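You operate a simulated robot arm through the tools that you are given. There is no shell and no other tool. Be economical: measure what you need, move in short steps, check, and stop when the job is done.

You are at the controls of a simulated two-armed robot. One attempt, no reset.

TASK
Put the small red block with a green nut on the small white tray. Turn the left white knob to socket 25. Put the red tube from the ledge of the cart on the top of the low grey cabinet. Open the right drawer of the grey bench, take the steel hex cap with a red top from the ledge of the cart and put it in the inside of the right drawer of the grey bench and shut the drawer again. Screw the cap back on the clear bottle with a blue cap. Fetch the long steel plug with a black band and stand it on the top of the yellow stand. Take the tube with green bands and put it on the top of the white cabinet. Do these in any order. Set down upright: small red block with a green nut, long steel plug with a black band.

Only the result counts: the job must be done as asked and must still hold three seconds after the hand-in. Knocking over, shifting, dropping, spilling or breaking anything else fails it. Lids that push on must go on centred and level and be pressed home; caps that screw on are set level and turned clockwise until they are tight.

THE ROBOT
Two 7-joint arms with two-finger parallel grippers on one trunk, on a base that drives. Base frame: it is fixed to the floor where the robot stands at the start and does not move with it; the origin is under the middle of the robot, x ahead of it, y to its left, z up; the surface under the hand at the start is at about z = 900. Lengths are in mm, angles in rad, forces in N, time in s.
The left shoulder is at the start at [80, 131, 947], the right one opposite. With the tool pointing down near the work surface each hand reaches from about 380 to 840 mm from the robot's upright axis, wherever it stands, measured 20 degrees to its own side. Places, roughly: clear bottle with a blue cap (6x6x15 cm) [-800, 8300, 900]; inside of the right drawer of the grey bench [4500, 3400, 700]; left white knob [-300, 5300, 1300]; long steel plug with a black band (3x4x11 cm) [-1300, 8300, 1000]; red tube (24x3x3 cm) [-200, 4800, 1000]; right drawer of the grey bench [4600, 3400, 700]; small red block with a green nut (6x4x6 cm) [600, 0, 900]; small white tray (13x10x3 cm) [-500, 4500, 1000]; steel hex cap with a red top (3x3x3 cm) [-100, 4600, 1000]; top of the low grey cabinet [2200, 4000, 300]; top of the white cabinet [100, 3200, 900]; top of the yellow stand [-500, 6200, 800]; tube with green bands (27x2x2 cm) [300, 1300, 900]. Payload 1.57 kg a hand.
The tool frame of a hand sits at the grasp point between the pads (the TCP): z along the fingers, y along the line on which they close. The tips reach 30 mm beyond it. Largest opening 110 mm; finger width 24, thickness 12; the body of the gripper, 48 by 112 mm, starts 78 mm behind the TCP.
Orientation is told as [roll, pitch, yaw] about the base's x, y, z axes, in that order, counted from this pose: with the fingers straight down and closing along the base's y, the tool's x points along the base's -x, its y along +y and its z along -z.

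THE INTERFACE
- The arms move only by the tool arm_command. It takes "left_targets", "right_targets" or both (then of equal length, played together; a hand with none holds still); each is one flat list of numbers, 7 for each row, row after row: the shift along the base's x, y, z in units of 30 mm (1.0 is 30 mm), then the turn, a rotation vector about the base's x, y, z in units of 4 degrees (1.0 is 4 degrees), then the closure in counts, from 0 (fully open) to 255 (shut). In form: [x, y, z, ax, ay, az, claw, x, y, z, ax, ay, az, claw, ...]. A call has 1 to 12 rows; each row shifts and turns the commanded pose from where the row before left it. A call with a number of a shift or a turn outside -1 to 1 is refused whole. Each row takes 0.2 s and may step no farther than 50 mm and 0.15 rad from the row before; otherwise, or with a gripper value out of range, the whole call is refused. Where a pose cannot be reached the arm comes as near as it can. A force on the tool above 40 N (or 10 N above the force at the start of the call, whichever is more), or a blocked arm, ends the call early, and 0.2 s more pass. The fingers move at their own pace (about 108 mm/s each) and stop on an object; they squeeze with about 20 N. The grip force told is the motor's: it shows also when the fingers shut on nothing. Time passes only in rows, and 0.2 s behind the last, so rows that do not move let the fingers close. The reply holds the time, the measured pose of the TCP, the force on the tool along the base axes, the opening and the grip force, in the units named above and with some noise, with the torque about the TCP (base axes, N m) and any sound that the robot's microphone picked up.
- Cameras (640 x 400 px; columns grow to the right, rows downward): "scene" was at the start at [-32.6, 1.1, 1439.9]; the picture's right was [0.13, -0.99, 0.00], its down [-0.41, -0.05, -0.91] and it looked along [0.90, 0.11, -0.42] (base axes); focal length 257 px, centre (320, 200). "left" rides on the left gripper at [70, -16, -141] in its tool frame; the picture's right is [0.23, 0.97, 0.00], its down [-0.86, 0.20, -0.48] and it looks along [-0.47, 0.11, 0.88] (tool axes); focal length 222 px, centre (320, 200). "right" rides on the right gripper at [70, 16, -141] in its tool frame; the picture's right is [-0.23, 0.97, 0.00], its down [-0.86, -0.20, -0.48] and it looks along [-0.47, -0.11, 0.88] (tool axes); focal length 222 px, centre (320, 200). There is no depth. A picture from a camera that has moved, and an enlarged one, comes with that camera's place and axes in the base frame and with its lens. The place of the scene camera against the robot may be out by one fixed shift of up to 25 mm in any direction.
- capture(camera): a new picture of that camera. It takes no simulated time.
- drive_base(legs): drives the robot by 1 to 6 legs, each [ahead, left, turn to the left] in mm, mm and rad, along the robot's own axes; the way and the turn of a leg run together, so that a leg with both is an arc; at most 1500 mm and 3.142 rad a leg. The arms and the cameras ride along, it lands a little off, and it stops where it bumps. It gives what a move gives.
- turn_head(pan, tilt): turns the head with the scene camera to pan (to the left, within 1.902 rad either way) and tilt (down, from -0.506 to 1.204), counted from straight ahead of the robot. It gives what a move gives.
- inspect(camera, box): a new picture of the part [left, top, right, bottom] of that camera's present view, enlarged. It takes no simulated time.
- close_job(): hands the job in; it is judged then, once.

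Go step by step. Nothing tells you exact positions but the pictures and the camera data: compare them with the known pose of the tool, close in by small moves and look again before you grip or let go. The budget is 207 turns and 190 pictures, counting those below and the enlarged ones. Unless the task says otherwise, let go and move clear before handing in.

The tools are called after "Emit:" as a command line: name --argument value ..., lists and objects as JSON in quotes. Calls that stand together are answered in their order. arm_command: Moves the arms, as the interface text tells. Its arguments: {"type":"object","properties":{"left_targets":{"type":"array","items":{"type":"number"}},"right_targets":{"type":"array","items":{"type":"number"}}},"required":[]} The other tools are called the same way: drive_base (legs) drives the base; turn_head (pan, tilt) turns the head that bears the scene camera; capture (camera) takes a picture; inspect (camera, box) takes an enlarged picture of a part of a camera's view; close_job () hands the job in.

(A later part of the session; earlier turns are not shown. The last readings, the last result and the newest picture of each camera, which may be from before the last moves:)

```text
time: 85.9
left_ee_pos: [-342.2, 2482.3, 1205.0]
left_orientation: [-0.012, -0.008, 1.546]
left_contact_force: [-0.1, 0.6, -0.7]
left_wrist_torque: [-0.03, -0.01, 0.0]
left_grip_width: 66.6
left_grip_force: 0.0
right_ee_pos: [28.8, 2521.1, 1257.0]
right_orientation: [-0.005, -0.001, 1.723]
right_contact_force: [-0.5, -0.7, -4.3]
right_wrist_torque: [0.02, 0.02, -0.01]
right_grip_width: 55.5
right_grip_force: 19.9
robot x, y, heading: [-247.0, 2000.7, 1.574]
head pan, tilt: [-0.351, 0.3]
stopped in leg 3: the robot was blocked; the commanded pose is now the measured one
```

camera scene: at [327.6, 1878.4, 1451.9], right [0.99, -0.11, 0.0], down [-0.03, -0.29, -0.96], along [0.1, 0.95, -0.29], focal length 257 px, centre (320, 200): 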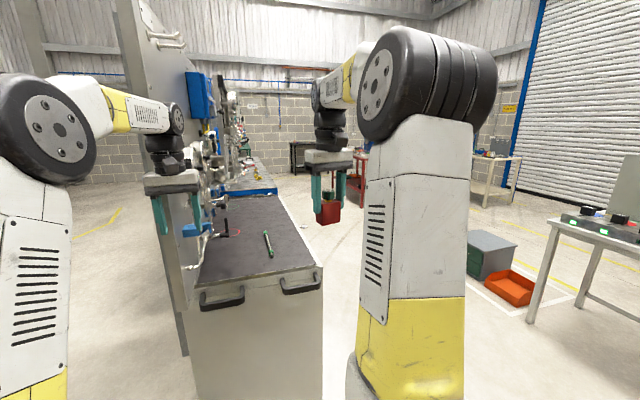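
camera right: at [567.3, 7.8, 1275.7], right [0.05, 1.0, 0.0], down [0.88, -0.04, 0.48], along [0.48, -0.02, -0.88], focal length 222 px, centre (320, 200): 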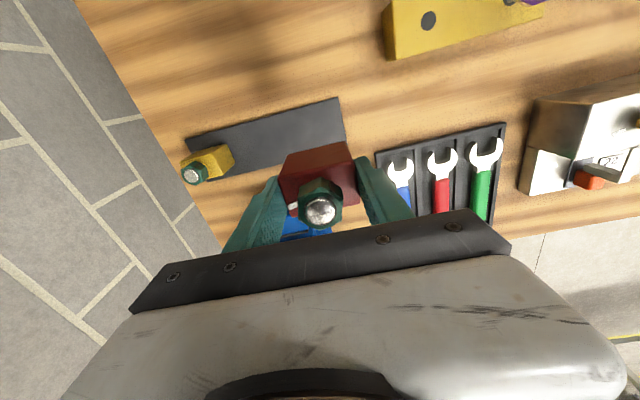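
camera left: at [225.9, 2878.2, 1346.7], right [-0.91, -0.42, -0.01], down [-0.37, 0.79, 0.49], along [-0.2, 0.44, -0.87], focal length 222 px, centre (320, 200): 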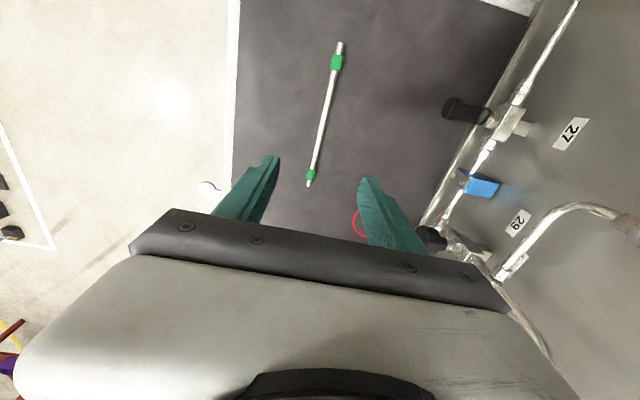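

The right hand stopped at the same spot: the panel's edge extends to about y≈2520. I'll step off it, back up past its end and continue left.

Emit:
drive_base --legs '[[0, -25, 0], [-230, 0, 0], [0, 620, 0]]'

Emit:
capture --camera "right"

Emit:
capture --camera "scene"

```text
time: 91.1
left_ee_pos: [-938.3, 2253.0, 1204.9]
left_orientation: [-0.012, -0.008, 1.545]
left_contact_force: [-0.2, 0.3, 0.5]
left_wrist_torque: [0.02, -0.02, -0.01]
left_grip_width: 66.8
left_grip_force: 0.0
right_ee_pos: [-569.0, 2290.4, 1256.5]
right_orientation: [-0.004, 0.002, 1.724]
right_contact_force: [0.7, 0.7, -4.2]
right_wrist_torque: [0.02, 0.01, 0.05]
right_grip_width: 55.8
right_grip_force: 19.8
robot x, y, heading: [-844.8, 1773.9, 1.575]
head pan, tilt: [-0.351, 0.3]
```

```text
160 pictures are left
camera right: at [-575.3, 2220.9, 1398.5], right [-1.0, 0.08, 0.0], down [0.07, 0.88, 0.48], along [0.04, 0.48, -0.88], focal length 222 px, centre (320, 200)
```

right: 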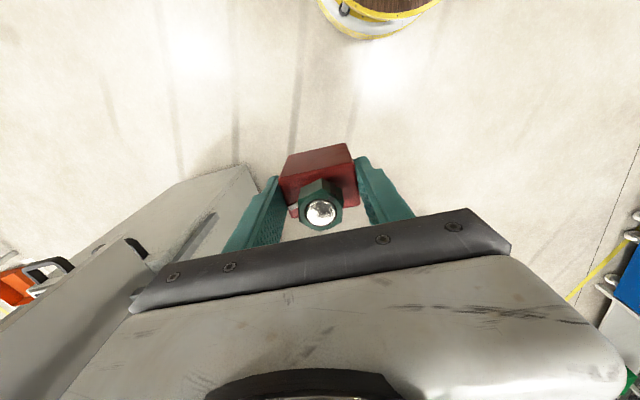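

```text
159 pictures are left
camera scene: at [-798.4, 1709.3, 1451.9], right [0.94, -0.34, 0.0], down [-0.1, -0.28, -0.96], along [0.33, 0.9, -0.3], focal length 257 px, centre (320, 200)
```

scene: 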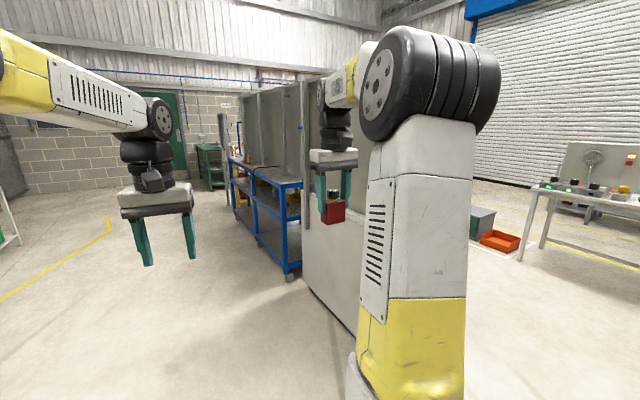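

Now driving up the aisle parallel to the cart, then turning to face its back side.

Emit:
drive_base --legs '[[0, 0, 0.2], [1400, 0, 0], [1150, 0, 0], [0, 0, -1.57]]'

Emit:
turn_head --pan 0.0 --tilt 0.4

Emit:
capture --camera "scene"

```text
time: 108.1
left_ee_pos: [-993.5, 4453.6, 1204.0]
left_orientation: [-0.011, -0.008, 0.223]
left_contact_force: [-0.1, -0.3, 0.3]
left_wrist_torque: [0.01, 0.01, -0.02]
left_grip_width: 66.9
left_grip_force: 0.0
right_ee_pos: [-865.2, 4104.8, 1255.6]
right_orientation: [-0.004, 0.001, 0.401]
right_contact_force: [0.5, 0.1, -3.7]
right_wrist_torque: [-0.02, 0.02, -0.01]
right_grip_width: 55.7
right_grip_force: 20.2
robot x, y, heading: [-1436.0, 4245.3, 0.253]
head pan, tilt: [-0.351, 0.3]
```

```text
time: 109.0
left_ee_pos: [-993.1, 4452.9, 1204.3]
left_orientation: [-0.013, -0.009, 0.223]
left_contact_force: [-0.1, 0.3, 1.7]
left_wrist_torque: [0.01, -0.02, -0.02]
left_grip_width: 66.9
left_grip_force: 0.0
right_ee_pos: [-865.3, 4103.6, 1256.4]
right_orientation: [-0.004, 0.001, 0.402]
right_contact_force: [0.2, -0.2, -4.4]
right_wrist_torque: [-0.01, 0.01, 0.0]
right_grip_width: 55.8
right_grip_force: 20.2
robot x, y, heading: [-1438.9, 4244.1, 0.249]
head pan, tilt: [0.0, 0.4]
```

```text
158 pictures are left
camera scene: at [-1467.1, 4222.8, 1442.7], right [0.25, -0.97, 0.0], down [-0.38, -0.1, -0.92], along [0.89, 0.23, -0.39], focal length 257 px, centre (320, 200)
```

scene: 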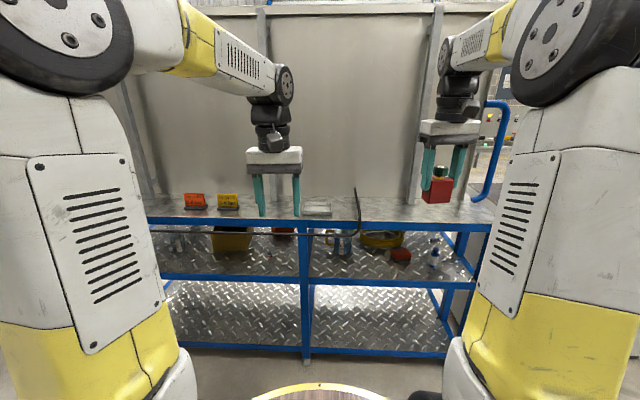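

I see the small white tray on the back ledge near [-430, 4500]. Zooming in on it and the thin black line near it.

Emit:
inspect --camera "scene" --box '[170, 150, 410, 300]'

```text
2.67 times, centred on (290, 225) of scene
camera zoom: at [-1467.1, 4222.8, 1442.7], right [0.25, -0.97, 0.0], down [-0.38, -0.1, -0.92], along [0.89, 0.23, -0.39], focal length 686 px, centre (400, 133)
```

zoom: 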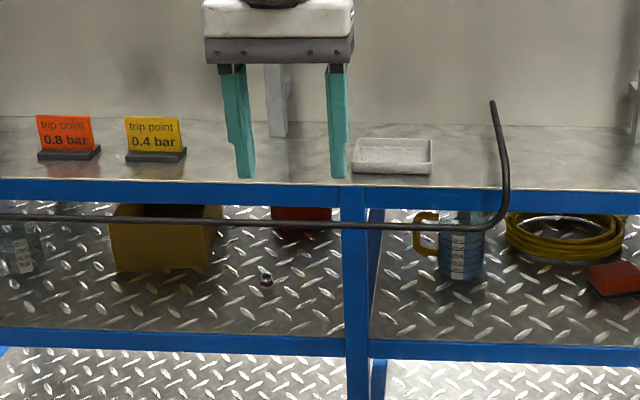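

There's a bent black bar in front of the cart near the tray. I'll move partway (ahead 200, left 150) and triangulate the bar.

Emit:
drive_base --legs '[[150, 150, 0]]'

Emit:
inspect --camera "scene" --box '[230, 130, 470, 280]'

Emit:
capture --camera "scene"

```text
time: 110.6
left_ee_pos: [-879.7, 4627.5, 1204.2]
left_orientation: [-0.012, -0.009, 0.214]
left_contact_force: [0.0, 0.3, -0.7]
left_wrist_torque: [0.01, 0.01, 0.0]
left_grip_width: 67.1
left_grip_force: 0.0
right_ee_pos: [-754.9, 4279.2, 1255.2]
right_orientation: [-0.004, 0.003, 0.393]
right_contact_force: [-0.6, -0.2, -3.7]
right_wrist_torque: [0.03, 0.02, 0.0]
right_grip_width: 55.6
right_grip_force: 20.1
robot x, y, heading: [-1323.2, 4425.8, 0.243]
head pan, tilt: [0.0, 0.4]
```

```text
2.67 times, centred on (350, 205) of scene
camera zoom: at [-1356.1, 4403.0, 1442.7], right [0.24, -0.97, 0.0], down [-0.38, -0.09, -0.92], along [0.89, 0.22, -0.39], focal length 686 px, centre (240, 187)
```

zoom: 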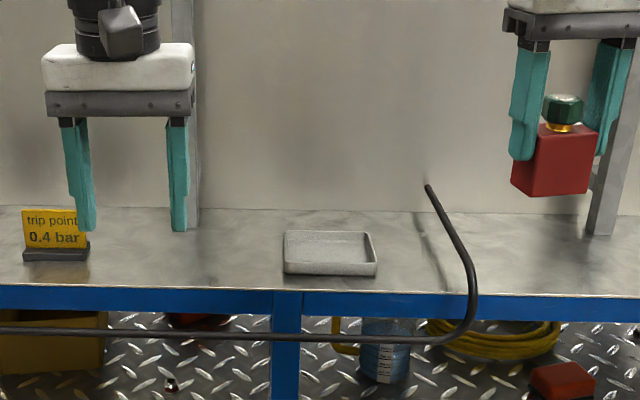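

```text
155 pictures are left
camera scene: at [-1356.1, 4403.0, 1442.7], right [0.24, -0.97, 0.0], down [-0.38, -0.09, -0.92], along [0.89, 0.22, -0.39], focal length 257 px, centre (320, 200)
```

scene: 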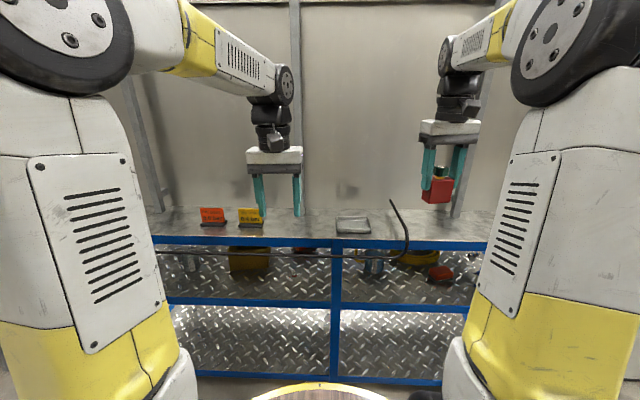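

The bar is a rail about 150–200 mm in front of the ledge at z≈1000. I'll stay back from it and reach over. Drive 150 ahead, then look with the right wrist camera.

Emit:
drive_base --legs '[[150, 0, 0]]'

Emit:
arm_command --right_targets '[0.6, 0.6, 0, 0, 0, -0.6, 255, 0.6, 0.6, 0, 0, 0, -0.6, 255, 0.6, 0.6, 0, 0, 0, -0.6, 255, 0.6, 0.6, 0, 0, 0, -0.6, 255, 0.6, 0.6, 0, 0, 0, 0, 255, 0.6, 0.6, 0, 0, 0, 0, 255]'

Emit:
capture --camera "right"

Emit:
capture --camera "scene"

```text
time: 112.0
left_ee_pos: [-735.9, 4662.3, 1205.2]
left_orientation: [-0.013, -0.007, 0.214]
left_contact_force: [0.5, 0.8, -1.0]
left_wrist_torque: [-0.03, -0.04, -0.01]
left_grip_width: 66.8
left_grip_force: 0.0
right_ee_pos: [-610.9, 4314.9, 1257.3]
right_orientation: [-0.005, 0.002, 0.393]
right_contact_force: [-0.9, 0.2, -3.1]
right_wrist_torque: [0.0, 0.01, 0.0]
right_grip_width: 55.9
right_grip_force: 20.0
robot x, y, heading: [-1180.9, 4465.6, 0.244]
head pan, tilt: [0.0, 0.4]
```

```text
time: 113.4
left_ee_pos: [-735.6, 4663.7, 1204.7]
left_orientation: [-0.013, -0.008, 0.214]
left_contact_force: [-0.3, -0.8, -0.8]
left_wrist_torque: [0.03, -0.01, -0.03]
left_grip_width: 66.9
left_grip_force: 0.0
right_ee_pos: [-502.2, 4421.5, 1256.7]
right_orientation: [-0.004, 0.001, 0.224]
right_contact_force: [0.1, 0.1, -3.3]
right_wrist_torque: [0.03, -0.05, 0.01]
right_grip_width: 55.8
right_grip_force: 20.4
robot x, y, heading: [-1179.7, 4459.6, 0.241]
head pan, tilt: [0.0, 0.4]
```

```text
154 pictures are left
camera right: at [-575.1, 4423.6, 1398.4], right [0.0, 1.0, 0.0], down [0.88, 0.0, 0.48], along [0.48, -0.01, -0.88], focal length 222 px, centre (320, 200)
```

right: 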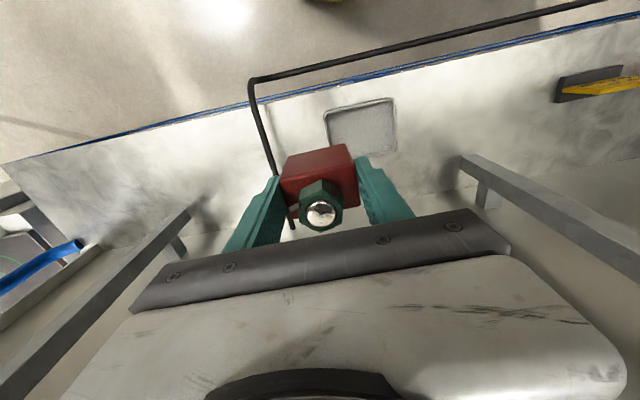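

```text
153 pictures are left
camera scene: at [-1211.4, 4438.5, 1442.7], right [0.24, -0.97, 0.0], down [-0.38, -0.09, -0.92], along [0.89, 0.22, -0.39], focal length 257 px, centre (320, 200)
```

scene: 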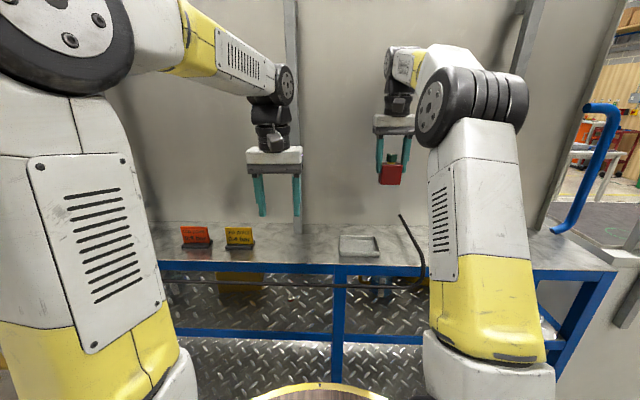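

The tray is around [-498, 4500]; its height is uncertain (950–990). I'll move the block above it and look again for a second bearing.

Emit:
arm_command --right_targets '[0.05, 0.9, -0.4, 0, 0, 0, 255, 0.05, 0.9, -0.4, 0, 0, 0, 255, 0, 0.8, -0.4, 0, 0, 0, 255]'

Emit:
capture --camera "right"

Emit:
inspect --camera "scene" --box '[300, 130, 460, 300]'

```text
time: 114.2
left_ee_pos: [-735.2, 4663.3, 1203.5]
left_orientation: [-0.012, -0.007, 0.214]
left_contact_force: [0.0, -0.7, -0.6]
left_wrist_torque: [0.01, -0.01, -0.07]
left_grip_width: 67.1
left_grip_force: 0.0
right_ee_pos: [-499.8, 4500.2, 1222.1]
right_orientation: [-0.004, 0.001, 0.226]
right_contact_force: [0.1, -0.8, -3.3]
right_wrist_torque: [-0.01, 0.0, -0.03]
right_grip_width: 56.2
right_grip_force: 20.0
robot x, y, heading: [-1177.1, 4463.5, 0.245]
head pan, tilt: [0.0, 0.4]
```

```text
152 pictures are left
camera right: at [-572.6, 4502.6, 1363.0], right [0.0, 1.0, 0.0], down [0.88, 0.0, 0.48], along [0.48, -0.01, -0.88], focal length 222 px, centre (320, 200)
```

right: 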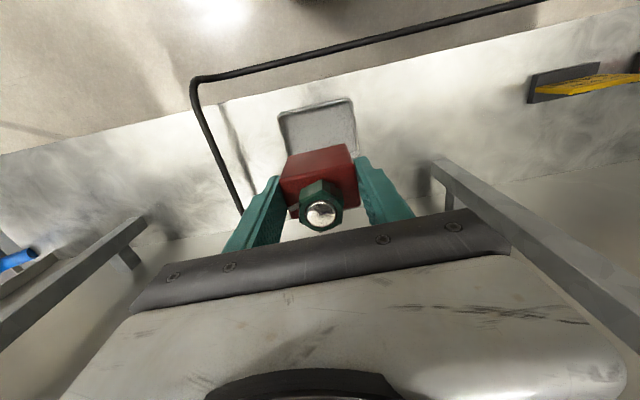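

```text
2.35 times, centred on (380, 215) of scene
camera zoom: at [-1211.2, 4438.4, 1442.7], right [0.24, -0.97, 0.0], down [-0.38, -0.09, -0.92], along [0.89, 0.22, -0.39], focal length 605 px, centre (179, 165)
```

zoom: 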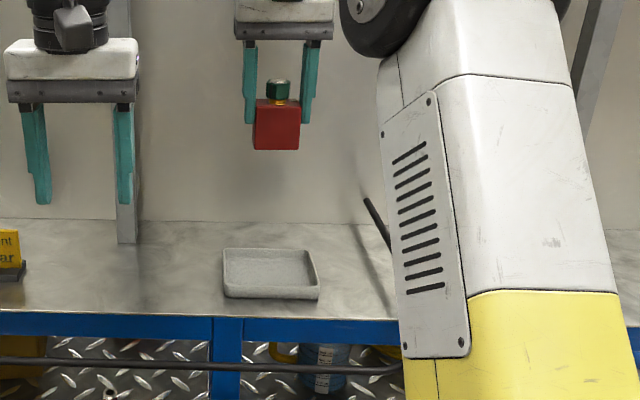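

The tray rim is at z≈955, centred at [-486, 4500], yaw ≈0.18. Descending to ~35 mm above it, then checking.

Emit:
arm_command --right_targets '[0.45, 0, -1, 0, 0, -0.6, 255, 0, 0, -1, 0, 0, 0, 255, 0, 0, -1, 0, 0, 0, 255, 0, 0, -1, 0, 0, 0, 255, 0, 0, -1, 0, 0, 0, 255, 0, 0, -0.7, 0, 0, 0, 255]'

Emit:
capture --camera "right"

Emit:
inspect --camera "scene" --box '[300, 160, 460, 300]'

```text
time: 115.6
left_ee_pos: [-734.6, 4663.3, 1204.2]
left_orientation: [-0.012, -0.009, 0.215]
left_contact_force: [-0.9, 0.0, -0.4]
left_wrist_torque: [0.03, -0.01, 0.01]
left_grip_width: 66.9
left_grip_force: 0.0
right_ee_pos: [-484.9, 4499.8, 1048.3]
right_orientation: [-0.004, 0.002, 0.184]
right_contact_force: [-0.7, 0.7, -4.4]
right_wrist_torque: [-0.01, -0.01, -0.03]
right_grip_width: 55.8
right_grip_force: 20.2
robot x, y, heading: [-1184.1, 4461.8, 0.237]
head pan, tilt: [0.0, 0.4]
```

```text
150 pictures are left
camera right: at [-556.9, 4504.2, 1190.3], right [0.05, 1.0, 0.0], down [0.88, -0.04, 0.48], along [0.48, -0.03, -0.88], focal length 222 px, centre (320, 200)
```

right: 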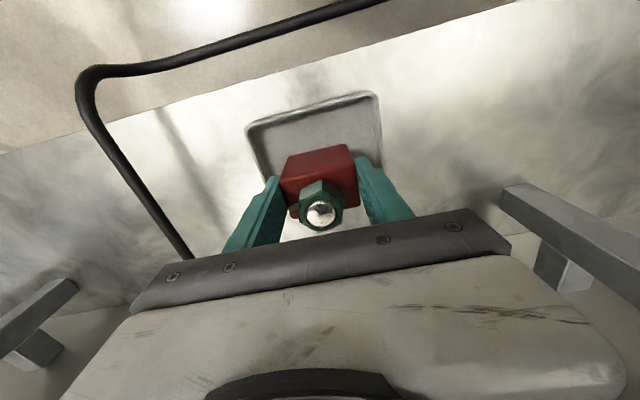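

```text
2.86 times, centred on (380, 230) of scene
camera zoom: at [-1211.2, 4438.7, 1442.7], right [0.24, -0.97, 0.0], down [-0.38, -0.09, -0.92], along [0.89, 0.22, -0.39], focal length 734 px, centre (149, 114)
```

zoom: 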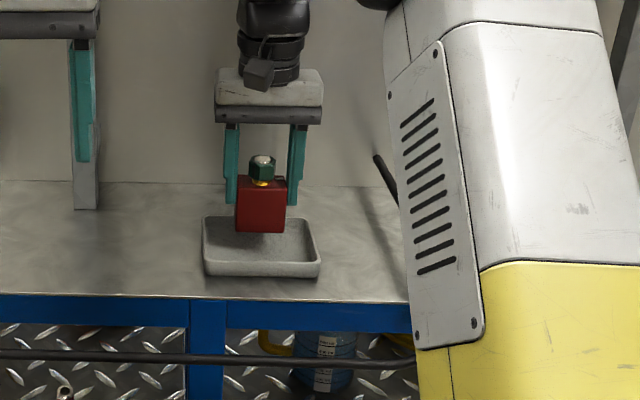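

Block is well centred over the tray. Lowering in small steps until contact.

Emit:
arm_command --right_targets '[0, 0, -0.3, 0, 0, 0, 255, 0, 0, -0.3, 0, 0, 0, 255, 0, 0, -0.3, 0, 0, 0, 255, 0, 0, -0.2, 0, 0, 0, 255, 0, 0, -0.15, 0, 0, 0, 255, 0, 0, -0.15, 0, 0, 0, 255, 0, 0, -0.1, 0, 0, 0, 255, 0, 0, -0.1, 0, 0, 0, 255]'

Emit:
inspect --camera "scene" --box '[300, 160, 460, 300]'

```text
time: 117.2
left_ee_pos: [-735.6, 4663.0, 1204.4]
left_orientation: [-0.012, -0.008, 0.213]
left_contact_force: [0.6, 0.2, 0.2]
left_wrist_torque: [-0.03, -0.07, 0.0]
left_grip_width: 66.8
left_grip_force: 0.1
right_ee_pos: [-484.6, 4499.3, 1010.6]
right_orientation: [-0.002, -0.008, 0.183]
right_contact_force: [-2.9, 0.2, 6.8]
right_wrist_torque: [0.07, 0.33, 0.03]
right_grip_width: 55.6
right_grip_force: 20.0
robot x, y, heading: [-1180.3, 4459.8, 0.238]
head pan, tilt: [0.0, 0.4]
stopped in row 7 (right hand): the force on the tool passed its limit at 45 N (the readings are from after the stop); the commanded pose is now the measured one
```

```text
2.86 times, centred on (380, 230) of scene
camera zoom: at [-1211.8, 4438.6, 1442.6], right [0.24, -0.97, 0.0], down [-0.38, -0.09, -0.92], along [0.89, 0.22, -0.39], focal length 734 px, centre (149, 114)
```

zoom: 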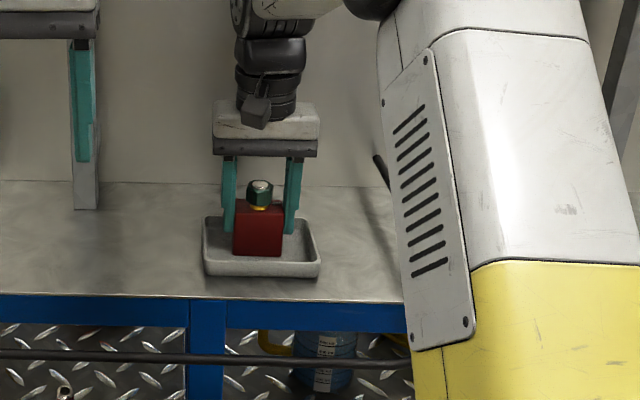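

Block is down in the tray. Opening and rising.

Emit:
arm_command --right_targets '[0, 0, 0, 0, 0, 0, 110, 0, 0, 0, 0, 0, 0, 80, 0, 0, 0, 0, 0, 0, 80, 0, 0, 1, 0, 0, 0, 80, 0, 0, 1, 0, 0, 0, 80, 0, 0, 1, 0, 0, 0, 80, 0, 0, 1, 0, 0, 0, 80, 0, 0, 1, 0, 0, 0, 80, 0, 0, 1, 0, 0, 0, 80]'

Emit:
inspect --camera "scene" --box '[300, 160, 460, 300]'

Emit:
capture --camera "right"

```text
time: 119.2
left_ee_pos: [-736.1, 4664.1, 1204.0]
left_orientation: [-0.012, -0.01, 0.214]
left_contact_force: [0.2, 0.6, 0.0]
left_wrist_torque: [-0.01, -0.01, -0.03]
left_grip_width: 67.1
left_grip_force: 0.1
right_ee_pos: [-485.0, 4500.8, 1188.5]
right_orientation: [-0.001, -0.006, 0.183]
right_contact_force: [-0.1, 0.0, 0.4]
right_wrist_torque: [-0.02, -0.01, -0.02]
right_grip_width: 75.6
right_grip_force: 0.1
robot x, y, heading: [-1180.2, 4457.8, 0.24]
head pan, tilt: [0.0, 0.4]
```

```text
2.86 times, centred on (380, 230) of scene
camera zoom: at [-1211.2, 4438.7, 1442.7], right [0.24, -0.97, 0.0], down [-0.38, -0.09, -0.92], along [0.89, 0.22, -0.39], focal length 734 px, centre (149, 114)
```

zoom: 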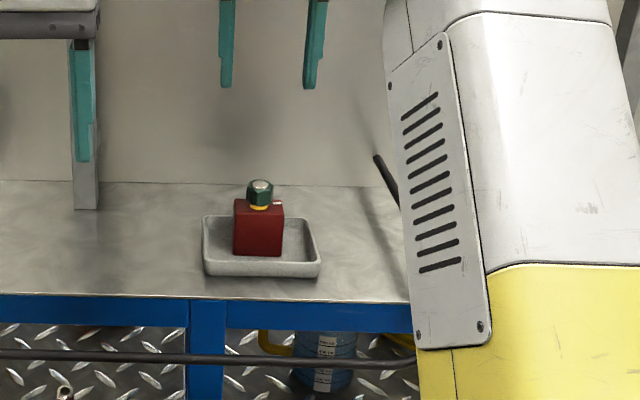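

```text
146 pictures are left
camera right: at [-557.7, 4504.8, 1330.7], right [0.05, 1.0, 0.0], down [0.87, -0.04, 0.48], along [0.48, -0.02, -0.87], focal length 222 px, centre (320, 200)
```

right: 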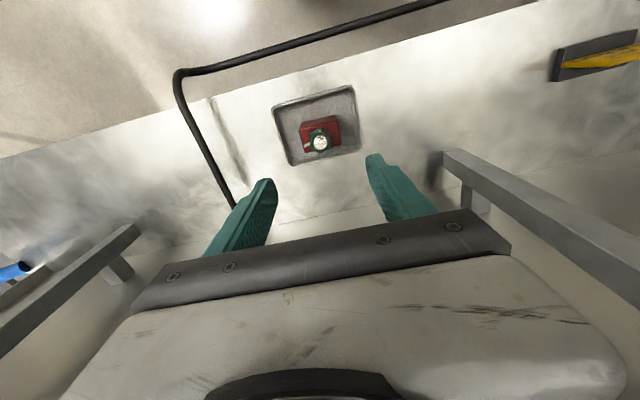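

Block stands in the tray. Now back away, turn north and look toward the bottle and plug.

Emit:
drive_base --legs '[[-450, 0, 0], [0, 0, 1.4]]'

Emit:
arm_command --right_targets '[0, -1, 0.5, 0, 0, 0, 80, 0, -1, 0.5, 0, 0, 0, 80, 0, -1, 0.5, 0, 0, 0, 80, 0, -1, 0, 0, 0, 0, 80, 0, -1, 0, 0, 0, 0, 80, 0, -1, 0, 0, 0, 0, 80]'

Emit:
turn_head --pan 0.0 --tilt 0.15

Emit:
capture --camera "scene"

```text
time: 125.3
left_ee_pos: [-1749.1, 4826.0, 1204.3]
left_orientation: [-0.012, -0.01, 1.631]
left_contact_force: [1.0, 0.2, 0.8]
left_wrist_torque: [-0.01, 0.02, 0.0]
left_grip_width: 66.9
left_grip_force: 0.2
right_ee_pos: [-1548.6, 5049.2, 1188.1]
right_orientation: [-0.003, -0.008, 1.598]
right_contact_force: [-0.3, 0.0, -0.1]
right_wrist_torque: [0.02, 0.0, -0.02]
right_grip_width: 75.6
right_grip_force: 0.0
robot x, y, heading: [-1615.5, 4351.3, 1.656]
head pan, tilt: [0.0, 0.4]
```

```text
time: 126.8
left_ee_pos: [-1747.7, 4827.1, 1204.4]
left_orientation: [-0.012, -0.008, 1.632]
left_contact_force: [0.4, 1.2, -0.8]
left_wrist_torque: [-0.04, 0.02, -0.01]
left_grip_width: 67.0
left_grip_force: 0.0
right_ee_pos: [-1548.9, 4866.8, 1233.6]
right_orientation: [-0.002, -0.007, 1.599]
right_contact_force: [-0.5, 1.1, -0.5]
right_wrist_torque: [-0.01, -0.03, 0.01]
right_grip_width: 75.5
right_grip_force: 0.0
robot x, y, heading: [-1618.8, 4355.3, 1.657]
head pan, tilt: [0.0, 0.4]
```

```text
time: 127.5
left_ee_pos: [-1747.5, 4827.0, 1205.5]
left_orientation: [-0.012, -0.008, 1.632]
left_contact_force: [0.0, 0.0, 0.5]
left_wrist_torque: [0.02, 0.03, -0.01]
left_grip_width: 66.8
left_grip_force: 0.0
right_ee_pos: [-1549.2, 4868.1, 1233.8]
right_orientation: [-0.002, -0.008, 1.598]
right_contact_force: [0.5, 0.4, 0.1]
right_wrist_torque: [-0.03, -0.03, -0.02]
right_grip_width: 75.4
right_grip_force: 0.0
robot x, y, heading: [-1619.6, 4353.9, 1.653]
head pan, tilt: [0.0, 0.15]
```

```text
145 pictures are left
camera scene: at [-1596.4, 4297.8, 1465.9], right [1.0, 0.09, 0.0], down [0.01, -0.15, -0.99], along [-0.08, 0.98, -0.15], focal length 257 px, centre (320, 200)
```

scene: 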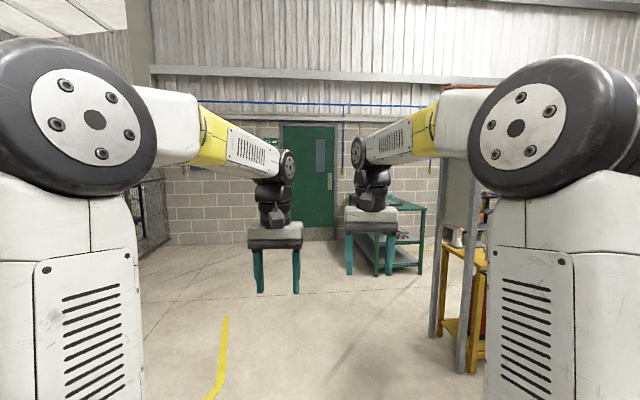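

The green table ahead holds the bottle and plug; the yellow stand is on the right. Driving closer to the green table.

Emit:
drive_base --legs '[[1450, 0, 0]]'

Emit:
turn_head --pan -0.3 --tilt 0.25

Emit:
capture --camera "scene"

```text
time: 134.7
left_ee_pos: [-1845.4, 6264.0, 1205.8]
left_orientation: [-0.013, -0.008, 1.61]
left_contact_force: [0.1, -0.8, 0.6]
left_wrist_torque: [0.03, -0.01, -0.01]
left_grip_width: 66.9
left_grip_force: 0.1
right_ee_pos: [-1646.1, 6302.3, 1233.6]
right_orientation: [-0.003, -0.007, 1.578]
right_contact_force: [0.5, -0.1, 0.2]
right_wrist_torque: [0.0, 0.04, -0.01]
right_grip_width: 75.5
right_grip_force: 0.0
robot x, y, heading: [-1725.3, 5791.2, 1.635]
head pan, tilt: [0.0, 0.15]
```

```text
time: 135.5
left_ee_pos: [-1847.4, 6264.5, 1204.2]
left_orientation: [-0.013, -0.01, 1.609]
left_contact_force: [-0.1, 0.2, -0.1]
left_wrist_torque: [0.0, -0.02, 0.04]
left_grip_width: 66.8
left_grip_force: 0.0
right_ee_pos: [-1645.3, 6303.2, 1233.8]
right_orientation: [-0.002, -0.008, 1.579]
right_contact_force: [0.3, 0.3, -0.5]
right_wrist_torque: [-0.01, 0.02, -0.04]
right_grip_width: 75.4
right_grip_force: 0.1
robot x, y, heading: [-1727.9, 5789.7, 1.637]
head pan, tilt: [-0.3, 0.25]
```

```text
144 pictures are left
camera scene: at [-1677.8, 5731.3, 1456.7], right [0.97, -0.23, 0.0], down [-0.06, -0.24, -0.97], along [0.23, 0.94, -0.25], focal length 257 px, centre (320, 200)
```

scene: 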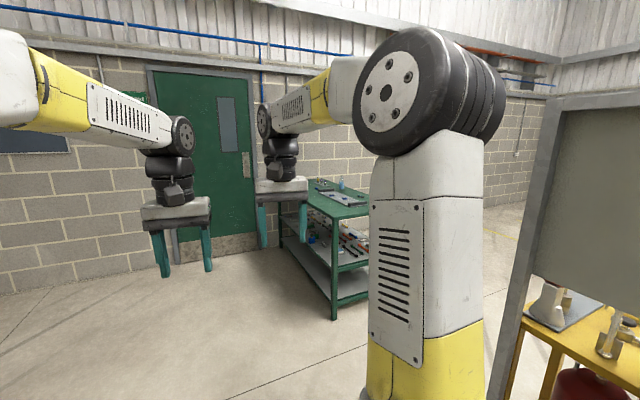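

Green table's left side runs from about [-1155, 7400] to [-1420, 8870]. Zooming in on it.

Emit:
inspect --camera "scene" --box '[250, 160, 400, 280]'

```text
3.33 times, centred on (325, 220) of scene
camera zoom: at [-1677.8, 5731.3, 1456.7], right [0.97, -0.23, 0.0], down [-0.06, -0.24, -0.97], along [0.23, 0.94, -0.25], focal length 857 px, centre (303, 133)
```

zoom: 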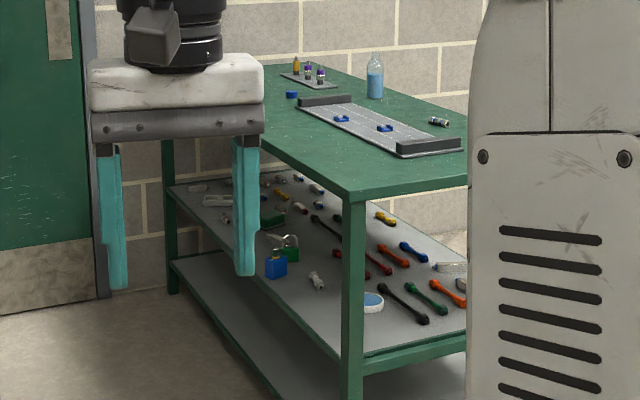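

The uncapped bottle is at about [-845, 8200], its blue cap at [-1085, 8295]; the plug is hidden behind the hand. Driving up alongside the west side and turning to face the table.

Emit:
drive_base --legs '[[1450, 100, 0], [250, 0, 0], [0, 0, -1.45], [0, 450, 0]]'

Emit:
turn_head --pan 0.2 --tilt 0.4

Emit:
capture --camera "scene"

```text
time: 150.0
left_ee_pos: [-1584.4, 8124.8, 1203.7]
left_orientation: [-0.013, -0.009, 0.189]
left_contact_force: [0.4, -0.3, -0.5]
left_wrist_torque: [0.0, 0.0, 0.04]
left_grip_width: 67.0
left_grip_force: 0.0
right_ee_pos: [-1516.0, 7932.5, 1234.0]
right_orientation: [-0.001, -0.007, 0.156]
right_contact_force: [0.0, -0.9, -0.7]
right_wrist_torque: [-0.01, 0.02, -0.03]
right_grip_width: 75.5
right_grip_force: 0.0
robot x, y, heading: [-2034.8, 7934.3, 0.216]
head pan, tilt: [-0.3, 0.25]
```

```text
time: 150.9
left_ee_pos: [-1584.6, 8125.4, 1204.8]
left_orientation: [-0.012, -0.009, 0.189]
left_contact_force: [0.3, 0.3, 1.4]
left_wrist_torque: [0.02, -0.02, -0.01]
left_grip_width: 66.7
left_grip_force: 0.1
right_ee_pos: [-1516.3, 7932.0, 1235.0]
right_orientation: [-0.002, -0.005, 0.156]
right_contact_force: [-0.3, 1.1, -0.3]
right_wrist_torque: [0.03, 0.0, 0.0]
right_grip_width: 75.3
right_grip_force: 0.0
robot x, y, heading: [-2037.0, 7936.8, 0.218]
head pan, tilt: [0.201, 0.4]
```

```text
142 pictures are left
camera scene: at [-2070.2, 7930.3, 1442.7], right [0.4, -0.92, 0.0], down [-0.36, -0.16, -0.92], along [0.84, 0.37, -0.39], focal length 257 px, centre (320, 200)
```

scene: 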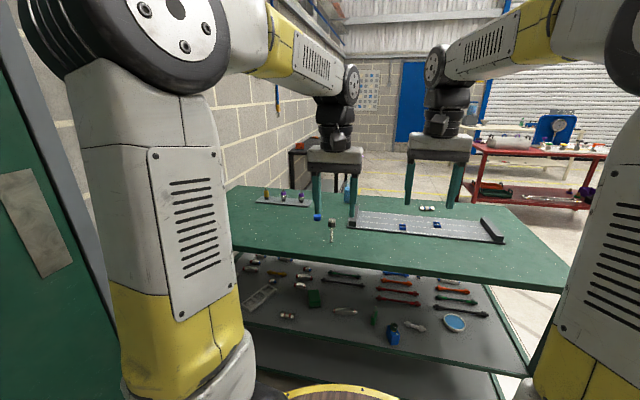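

Emit:
inspect --camera "scene" --box '[230, 160, 470, 290]'

```text
2.67 times, centred on (350, 225) of scene
camera zoom: at [-2070.2, 7930.3, 1442.7], right [0.4, -0.92, 0.0], down [-0.36, -0.16, -0.92], along [0.84, 0.37, -0.39], focal length 686 px, centre (240, 133)
```

zoom: 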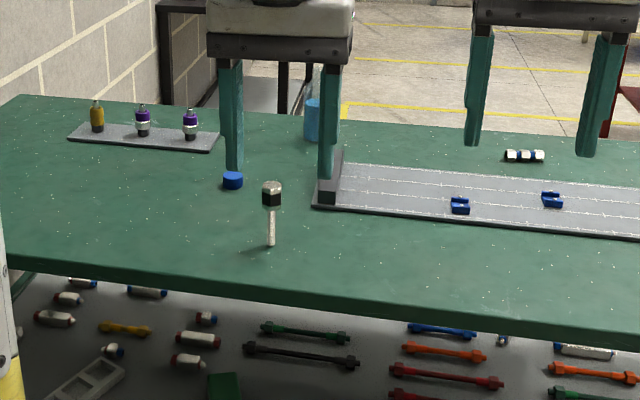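

The plug stands on its stem at about [-1267, 8236] with its head at z≈960–1005. I'll drive 250 closer and hover the left hand for a look.

Emit:
drive_base --legs '[[250, 0, 0]]'

Emit:
capture --camera "left"

Emit:
inspect --camera "scene" --box '[200, 160, 440, 310]'

```text
time: 152.8
left_ee_pos: [-1337.6, 8181.1, 1205.4]
left_orientation: [-0.011, -0.008, 0.191]
left_contact_force: [-0.7, -0.3, -0.2]
left_wrist_torque: [-0.02, -0.03, 0.0]
left_grip_width: 67.0
left_grip_force: 0.0
right_ee_pos: [-1270.7, 7988.8, 1233.9]
right_orientation: [-0.001, -0.007, 0.16]
right_contact_force: [0.6, 0.2, 0.7]
right_wrist_torque: [0.01, 0.0, 0.0]
right_grip_width: 75.3
right_grip_force: 0.0
robot x, y, heading: [-1790.9, 7985.5, 0.222]
head pan, tilt: [0.201, 0.4]
```

```text
140 pictures are left
camera left: at [-1404.6, 8153.9, 1346.2], right [-0.41, 0.91, -0.01], down [0.8, 0.36, 0.48], along [0.45, 0.19, -0.88], focal length 222 px, centre (320, 200)
```

left: 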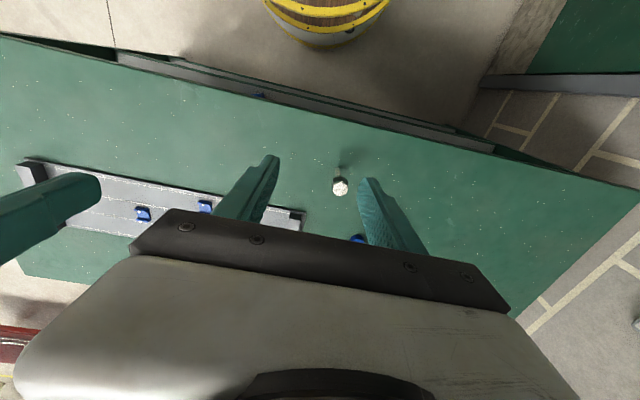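

```text
2.67 times, centred on (320, 235) of scene
camera zoom: at [-1824.6, 7984.2, 1442.7], right [0.41, -0.91, 0.0], down [-0.36, -0.16, -0.92], along [0.84, 0.37, -0.39], focal length 686 px, centre (320, 107)
```

zoom: 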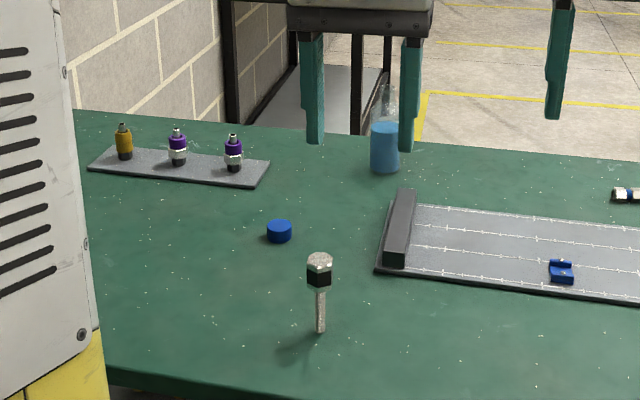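

Plug head top at about [-1270, 8248]. Moving the left hand above it, levelled, for a closer look.

Emit:
arm_command --left_targets '[0.76, 0.77, -0.8, 0.16, 0.11, 0, 80, 0.76, 0.77, -0.8, 0, 0, 0, 80, 0.76, 0.77, -0.8, 0, 0, 0, 80]'

Emit:
capture --camera "left"

Emit:
inspect --camera "scene" --box '[240, 160, 400, 300]'

```text
time: 153.6
left_ee_pos: [-1266.8, 8250.9, 1132.6]
left_orientation: [-0.001, -0.003, 0.194]
left_contact_force: [-1.4, 0.8, 0.7]
left_wrist_torque: [0.01, -0.01, 0.04]
left_grip_width: 75.4
left_grip_force: 0.0
right_ee_pos: [-1271.0, 7988.5, 1234.2]
right_orientation: [0.0, -0.007, 0.16]
right_contact_force: [0.1, -0.2, 0.5]
right_wrist_torque: [0.02, -0.06, -0.01]
right_grip_width: 75.1
right_grip_force: 0.0
robot x, y, heading: [-1790.0, 7986.0, 0.221]
head pan, tilt: [0.201, 0.4]
```

```text
138 pictures are left
camera left: at [-1331.9, 8223.2, 1274.6], right [-0.41, 0.91, 0.0], down [0.8, 0.36, 0.48], along [0.44, 0.2, -0.88], focal length 222 px, centre (320, 200)
```

left: 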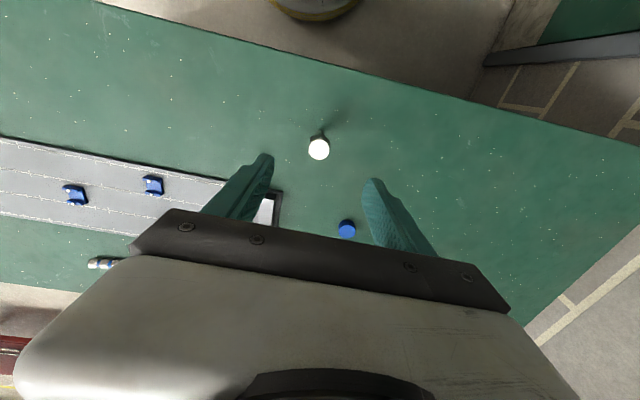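

```text
2.86 times, centred on (320, 230) of scene
camera zoom: at [-1824.8, 7984.0, 1442.7], right [0.41, -0.91, 0.0], down [-0.36, -0.16, -0.92], along [0.84, 0.38, -0.39], focal length 734 px, centre (320, 114)
```

zoom: 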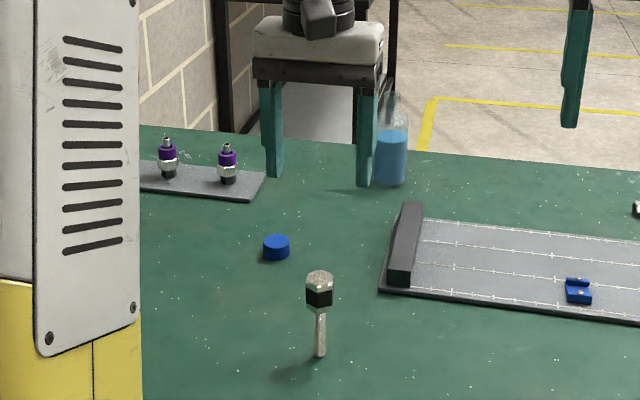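

Height of the plug is uncertain (table maybe ~870). I'll centre over it and come down to tips well above it, then look again.

Emit:
arm_command --left_targets '[0.2, 0.1, -0.9, 0, 0, 0, 80, 0.1, 0.07, -0.9, 0, 0, 0, 80]'

Emit:
inspect --camera "left" --box '[240, 90, 400, 190]'

Emit:
inspect --camera "scene" --box '[260, 180, 380, 300]'

```text
time: 154.2
left_ee_pos: [-1260.5, 8256.3, 1078.8]
left_orientation: [0.001, -0.003, 0.192]
left_contact_force: [-0.5, 0.0, -0.3]
left_wrist_torque: [-0.02, 0.02, 0.0]
left_grip_width: 75.5
left_grip_force: 0.0
right_ee_pos: [-1271.1, 7988.1, 1233.8]
right_orientation: [-0.002, -0.009, 0.161]
right_contact_force: [0.8, 0.9, -0.2]
right_wrist_torque: [0.0, 0.01, -0.03]
right_grip_width: 75.8
right_grip_force: 0.1
robot x, y, heading: [-1790.7, 7984.1, 0.216]
head pan, tilt: [0.201, 0.4]
```

```text
4.00 times, centred on (320, 140) of left
camera zoom: at [-1326.0, 8228.1, 1220.3], right [-0.41, 0.91, 0.0], down [0.8, 0.36, 0.48], along [0.44, 0.2, -0.88], focal length 888 px, centre (320, 440)
```

zoom: 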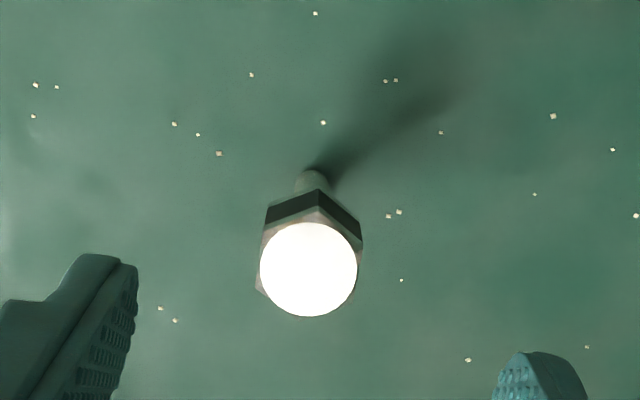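

```text
3.33 times, centred on (320, 240) of scene
camera zoom: at [-1824.6, 7984.2, 1442.7], right [0.41, -0.91, 0.0], down [-0.36, -0.16, -0.92], along [0.84, 0.37, -0.39], focal length 857 px, centre (320, 67)
```

zoom: 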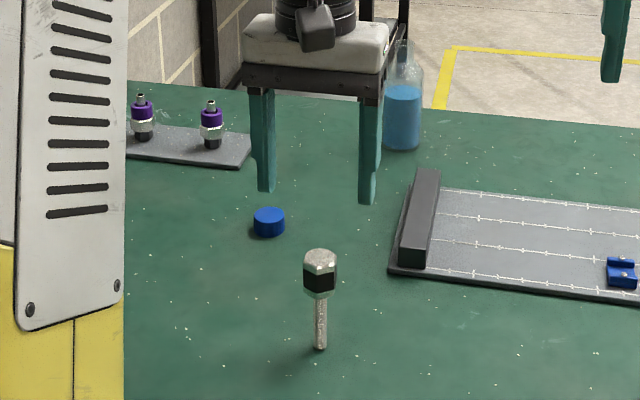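

The head top is near z≈965, at about [-1249, 8259]. Adjust and descend until the tips are just above the head, then verify.

Emit:
arm_command --left_targets '[0.38, 0.1, -0.9, 0, 0, 0, 80, 0, 0, -0.9, 0, 0, 0, 80, 0, 0, -0.5, 0, 0, 0, 80]'

Emit:
inspect --camera "left" --box '[220, 90, 420, 240]'

Emit:
inspect --camera "scene" --box '[260, 180, 380, 300]'

```text
time: 155.0
left_ee_pos: [-1249.8, 8257.8, 1009.3]
left_orientation: [0.001, -0.003, 0.194]
left_contact_force: [0.6, -0.5, 0.4]
left_wrist_torque: [0.05, -0.02, 0.01]
left_grip_width: 75.7
left_grip_force: 0.1
right_ee_pos: [-1271.3, 7988.8, 1233.9]
right_orientation: [-0.001, -0.007, 0.161]
right_contact_force: [-0.6, -0.8, 0.5]
right_wrist_torque: [-0.01, 0.01, 0.0]
right_grip_width: 75.7
right_grip_force: 0.1
robot x, y, heading: [-1786.5, 7987.3, 0.22]
head pan, tilt: [0.201, 0.4]
```

```text
2.67 times, centred on (320, 165) of left
camera zoom: at [-1314.8, 8229.6, 1150.7], right [-0.41, 0.91, 0.0], down [0.8, 0.36, 0.48], along [0.44, 0.2, -0.88], focal length 592 px, centre (320, 293)
```

zoom: 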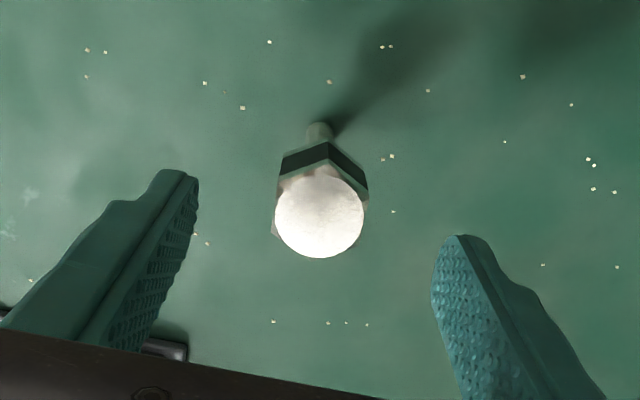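

```text
3.33 times, centred on (320, 240) of scene
camera zoom: at [-1824.5, 7984.2, 1442.7], right [0.41, -0.91, 0.0], down [-0.36, -0.16, -0.92], along [0.84, 0.37, -0.39], focal length 857 px, centre (320, 67)
```

zoom: 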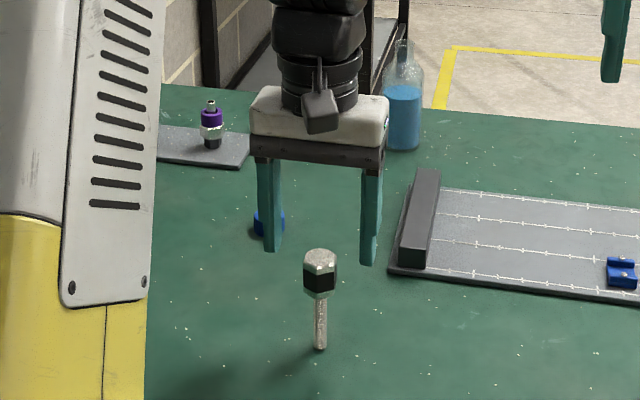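

Centred well (head between the fingers). Lower ~52 mm and close.

Emit:
arm_command --left_targets '[-0.1, 0, -0.9, 0, 0, 0, 80, 0, 0, -0.85, 0, 0, 0, 80, 0, 0, 0, 0, 0, 0, 80]'

Emit:
inspect --camera "left" --box '[220, 90, 420, 240]'

Emit:
inspect --camera "scene" --box '[260, 180, 380, 300]'

```text
time: 155.8
left_ee_pos: [-1253.4, 8257.4, 955.7]
left_orientation: [-0.001, -0.004, 0.193]
left_contact_force: [0.4, 0.5, -0.5]
left_wrist_torque: [-0.01, 0.0, 0.03]
left_grip_width: 75.7
left_grip_force: 0.0
right_ee_pos: [-1270.6, 7988.9, 1234.0]
right_orientation: [0.0, -0.008, 0.159]
right_contact_force: [0.0, -0.1, 0.1]
right_wrist_torque: [0.0, 0.0, 0.01]
right_grip_width: 75.5
right_grip_force: 0.0
robot x, y, heading: [-1789.1, 7987.2, 0.223]
head pan, tilt: [0.201, 0.4]
```

```text
2.67 times, centred on (320, 165) of left
camera zoom: at [-1318.3, 8228.8, 1098.6], right [-0.41, 0.91, 0.0], down [0.8, 0.36, 0.48], along [0.44, 0.2, -0.88], focal length 592 px, centre (320, 293)
```

zoom: 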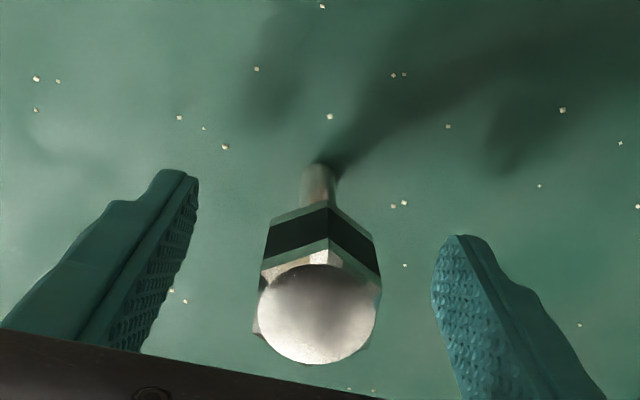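

```text
3.33 times, centred on (320, 240) of scene
camera zoom: at [-1824.4, 7984.2, 1442.7], right [0.41, -0.91, 0.0], down [-0.36, -0.16, -0.92], along [0.84, 0.37, -0.39], focal length 857 px, centre (320, 67)
```

zoom: 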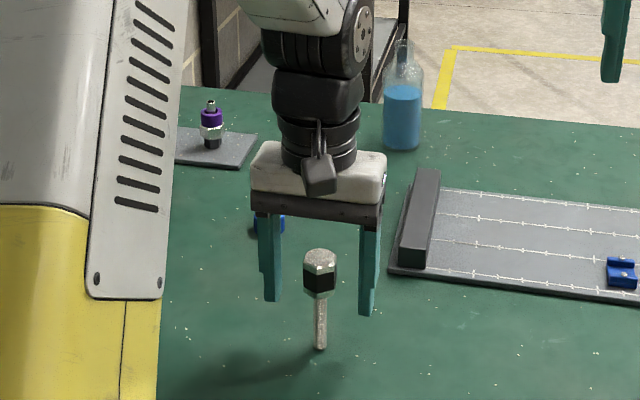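

Head is centred between the fingers (top z≈985). Closing and lifting slightly.

Emit:
arm_command --left_targets '[-0.12, -0.03, 0, 0, 0, 0, 80, 0, 0, 0, 0, 0, 0, 255, 0, 0, 0, 0, 0, 0, 255, 0, 0, 0, 0, 0, 0, 255, 0, 0, 0.2, 0, 0, 0, 255, 0, 0, 0.8, 0, 0, 0, 255, 0, 0, 1, 0, 0, 0, 255]'

Emit:
inspect --camera "left" --box '[220, 90, 420, 240]'

Emit:
inspect --camera "scene" --box '[260, 180, 380, 300]'

```text
time: 157.4
left_ee_pos: [-1254.4, 8256.7, 1017.2]
left_orientation: [0.0, -0.002, 0.193]
left_contact_force: [-0.6, 0.3, -2.1]
left_wrist_torque: [0.0, 0.04, 0.02]
left_grip_width: 27.8
left_grip_force: 19.6
right_ee_pos: [-1270.6, 7988.9, 1234.4]
right_orientation: [-0.002, -0.008, 0.16]
right_contact_force: [-0.2, 0.2, -0.1]
right_wrist_torque: [-0.04, 0.01, 0.01]
right_grip_width: 75.4
right_grip_force: 0.0
robot x, y, heading: [-1787.7, 7990.1, 0.22]
head pan, tilt: [0.201, 0.4]
```

```text
2.67 times, centred on (320, 165) of left
camera zoom: at [-1320.2, 8229.0, 1159.5], right [-0.41, 0.91, 0.0], down [0.8, 0.36, 0.48], along [0.44, 0.2, -0.88], focal length 592 px, centre (320, 293)
```

zoom: 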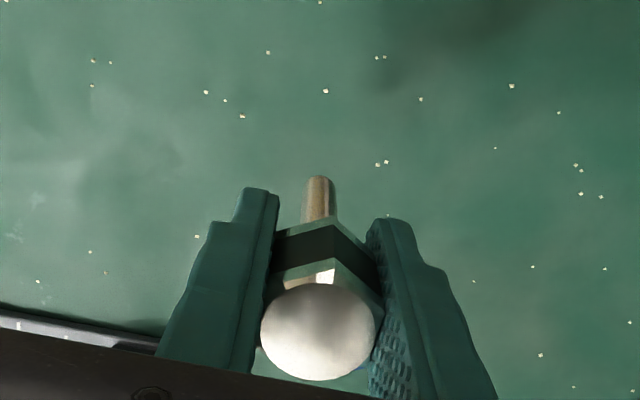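

```text
3.33 times, centred on (320, 240) of scene
camera zoom: at [-1824.2, 7984.3, 1442.7], right [0.41, -0.91, 0.0], down [-0.36, -0.16, -0.92], along [0.84, 0.37, -0.39], focal length 857 px, centre (320, 67)
```

zoom: 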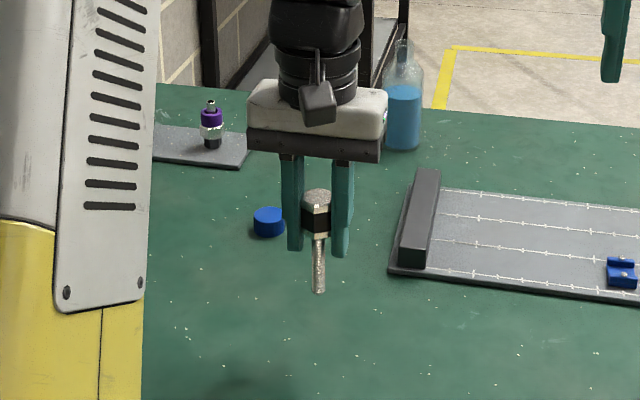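

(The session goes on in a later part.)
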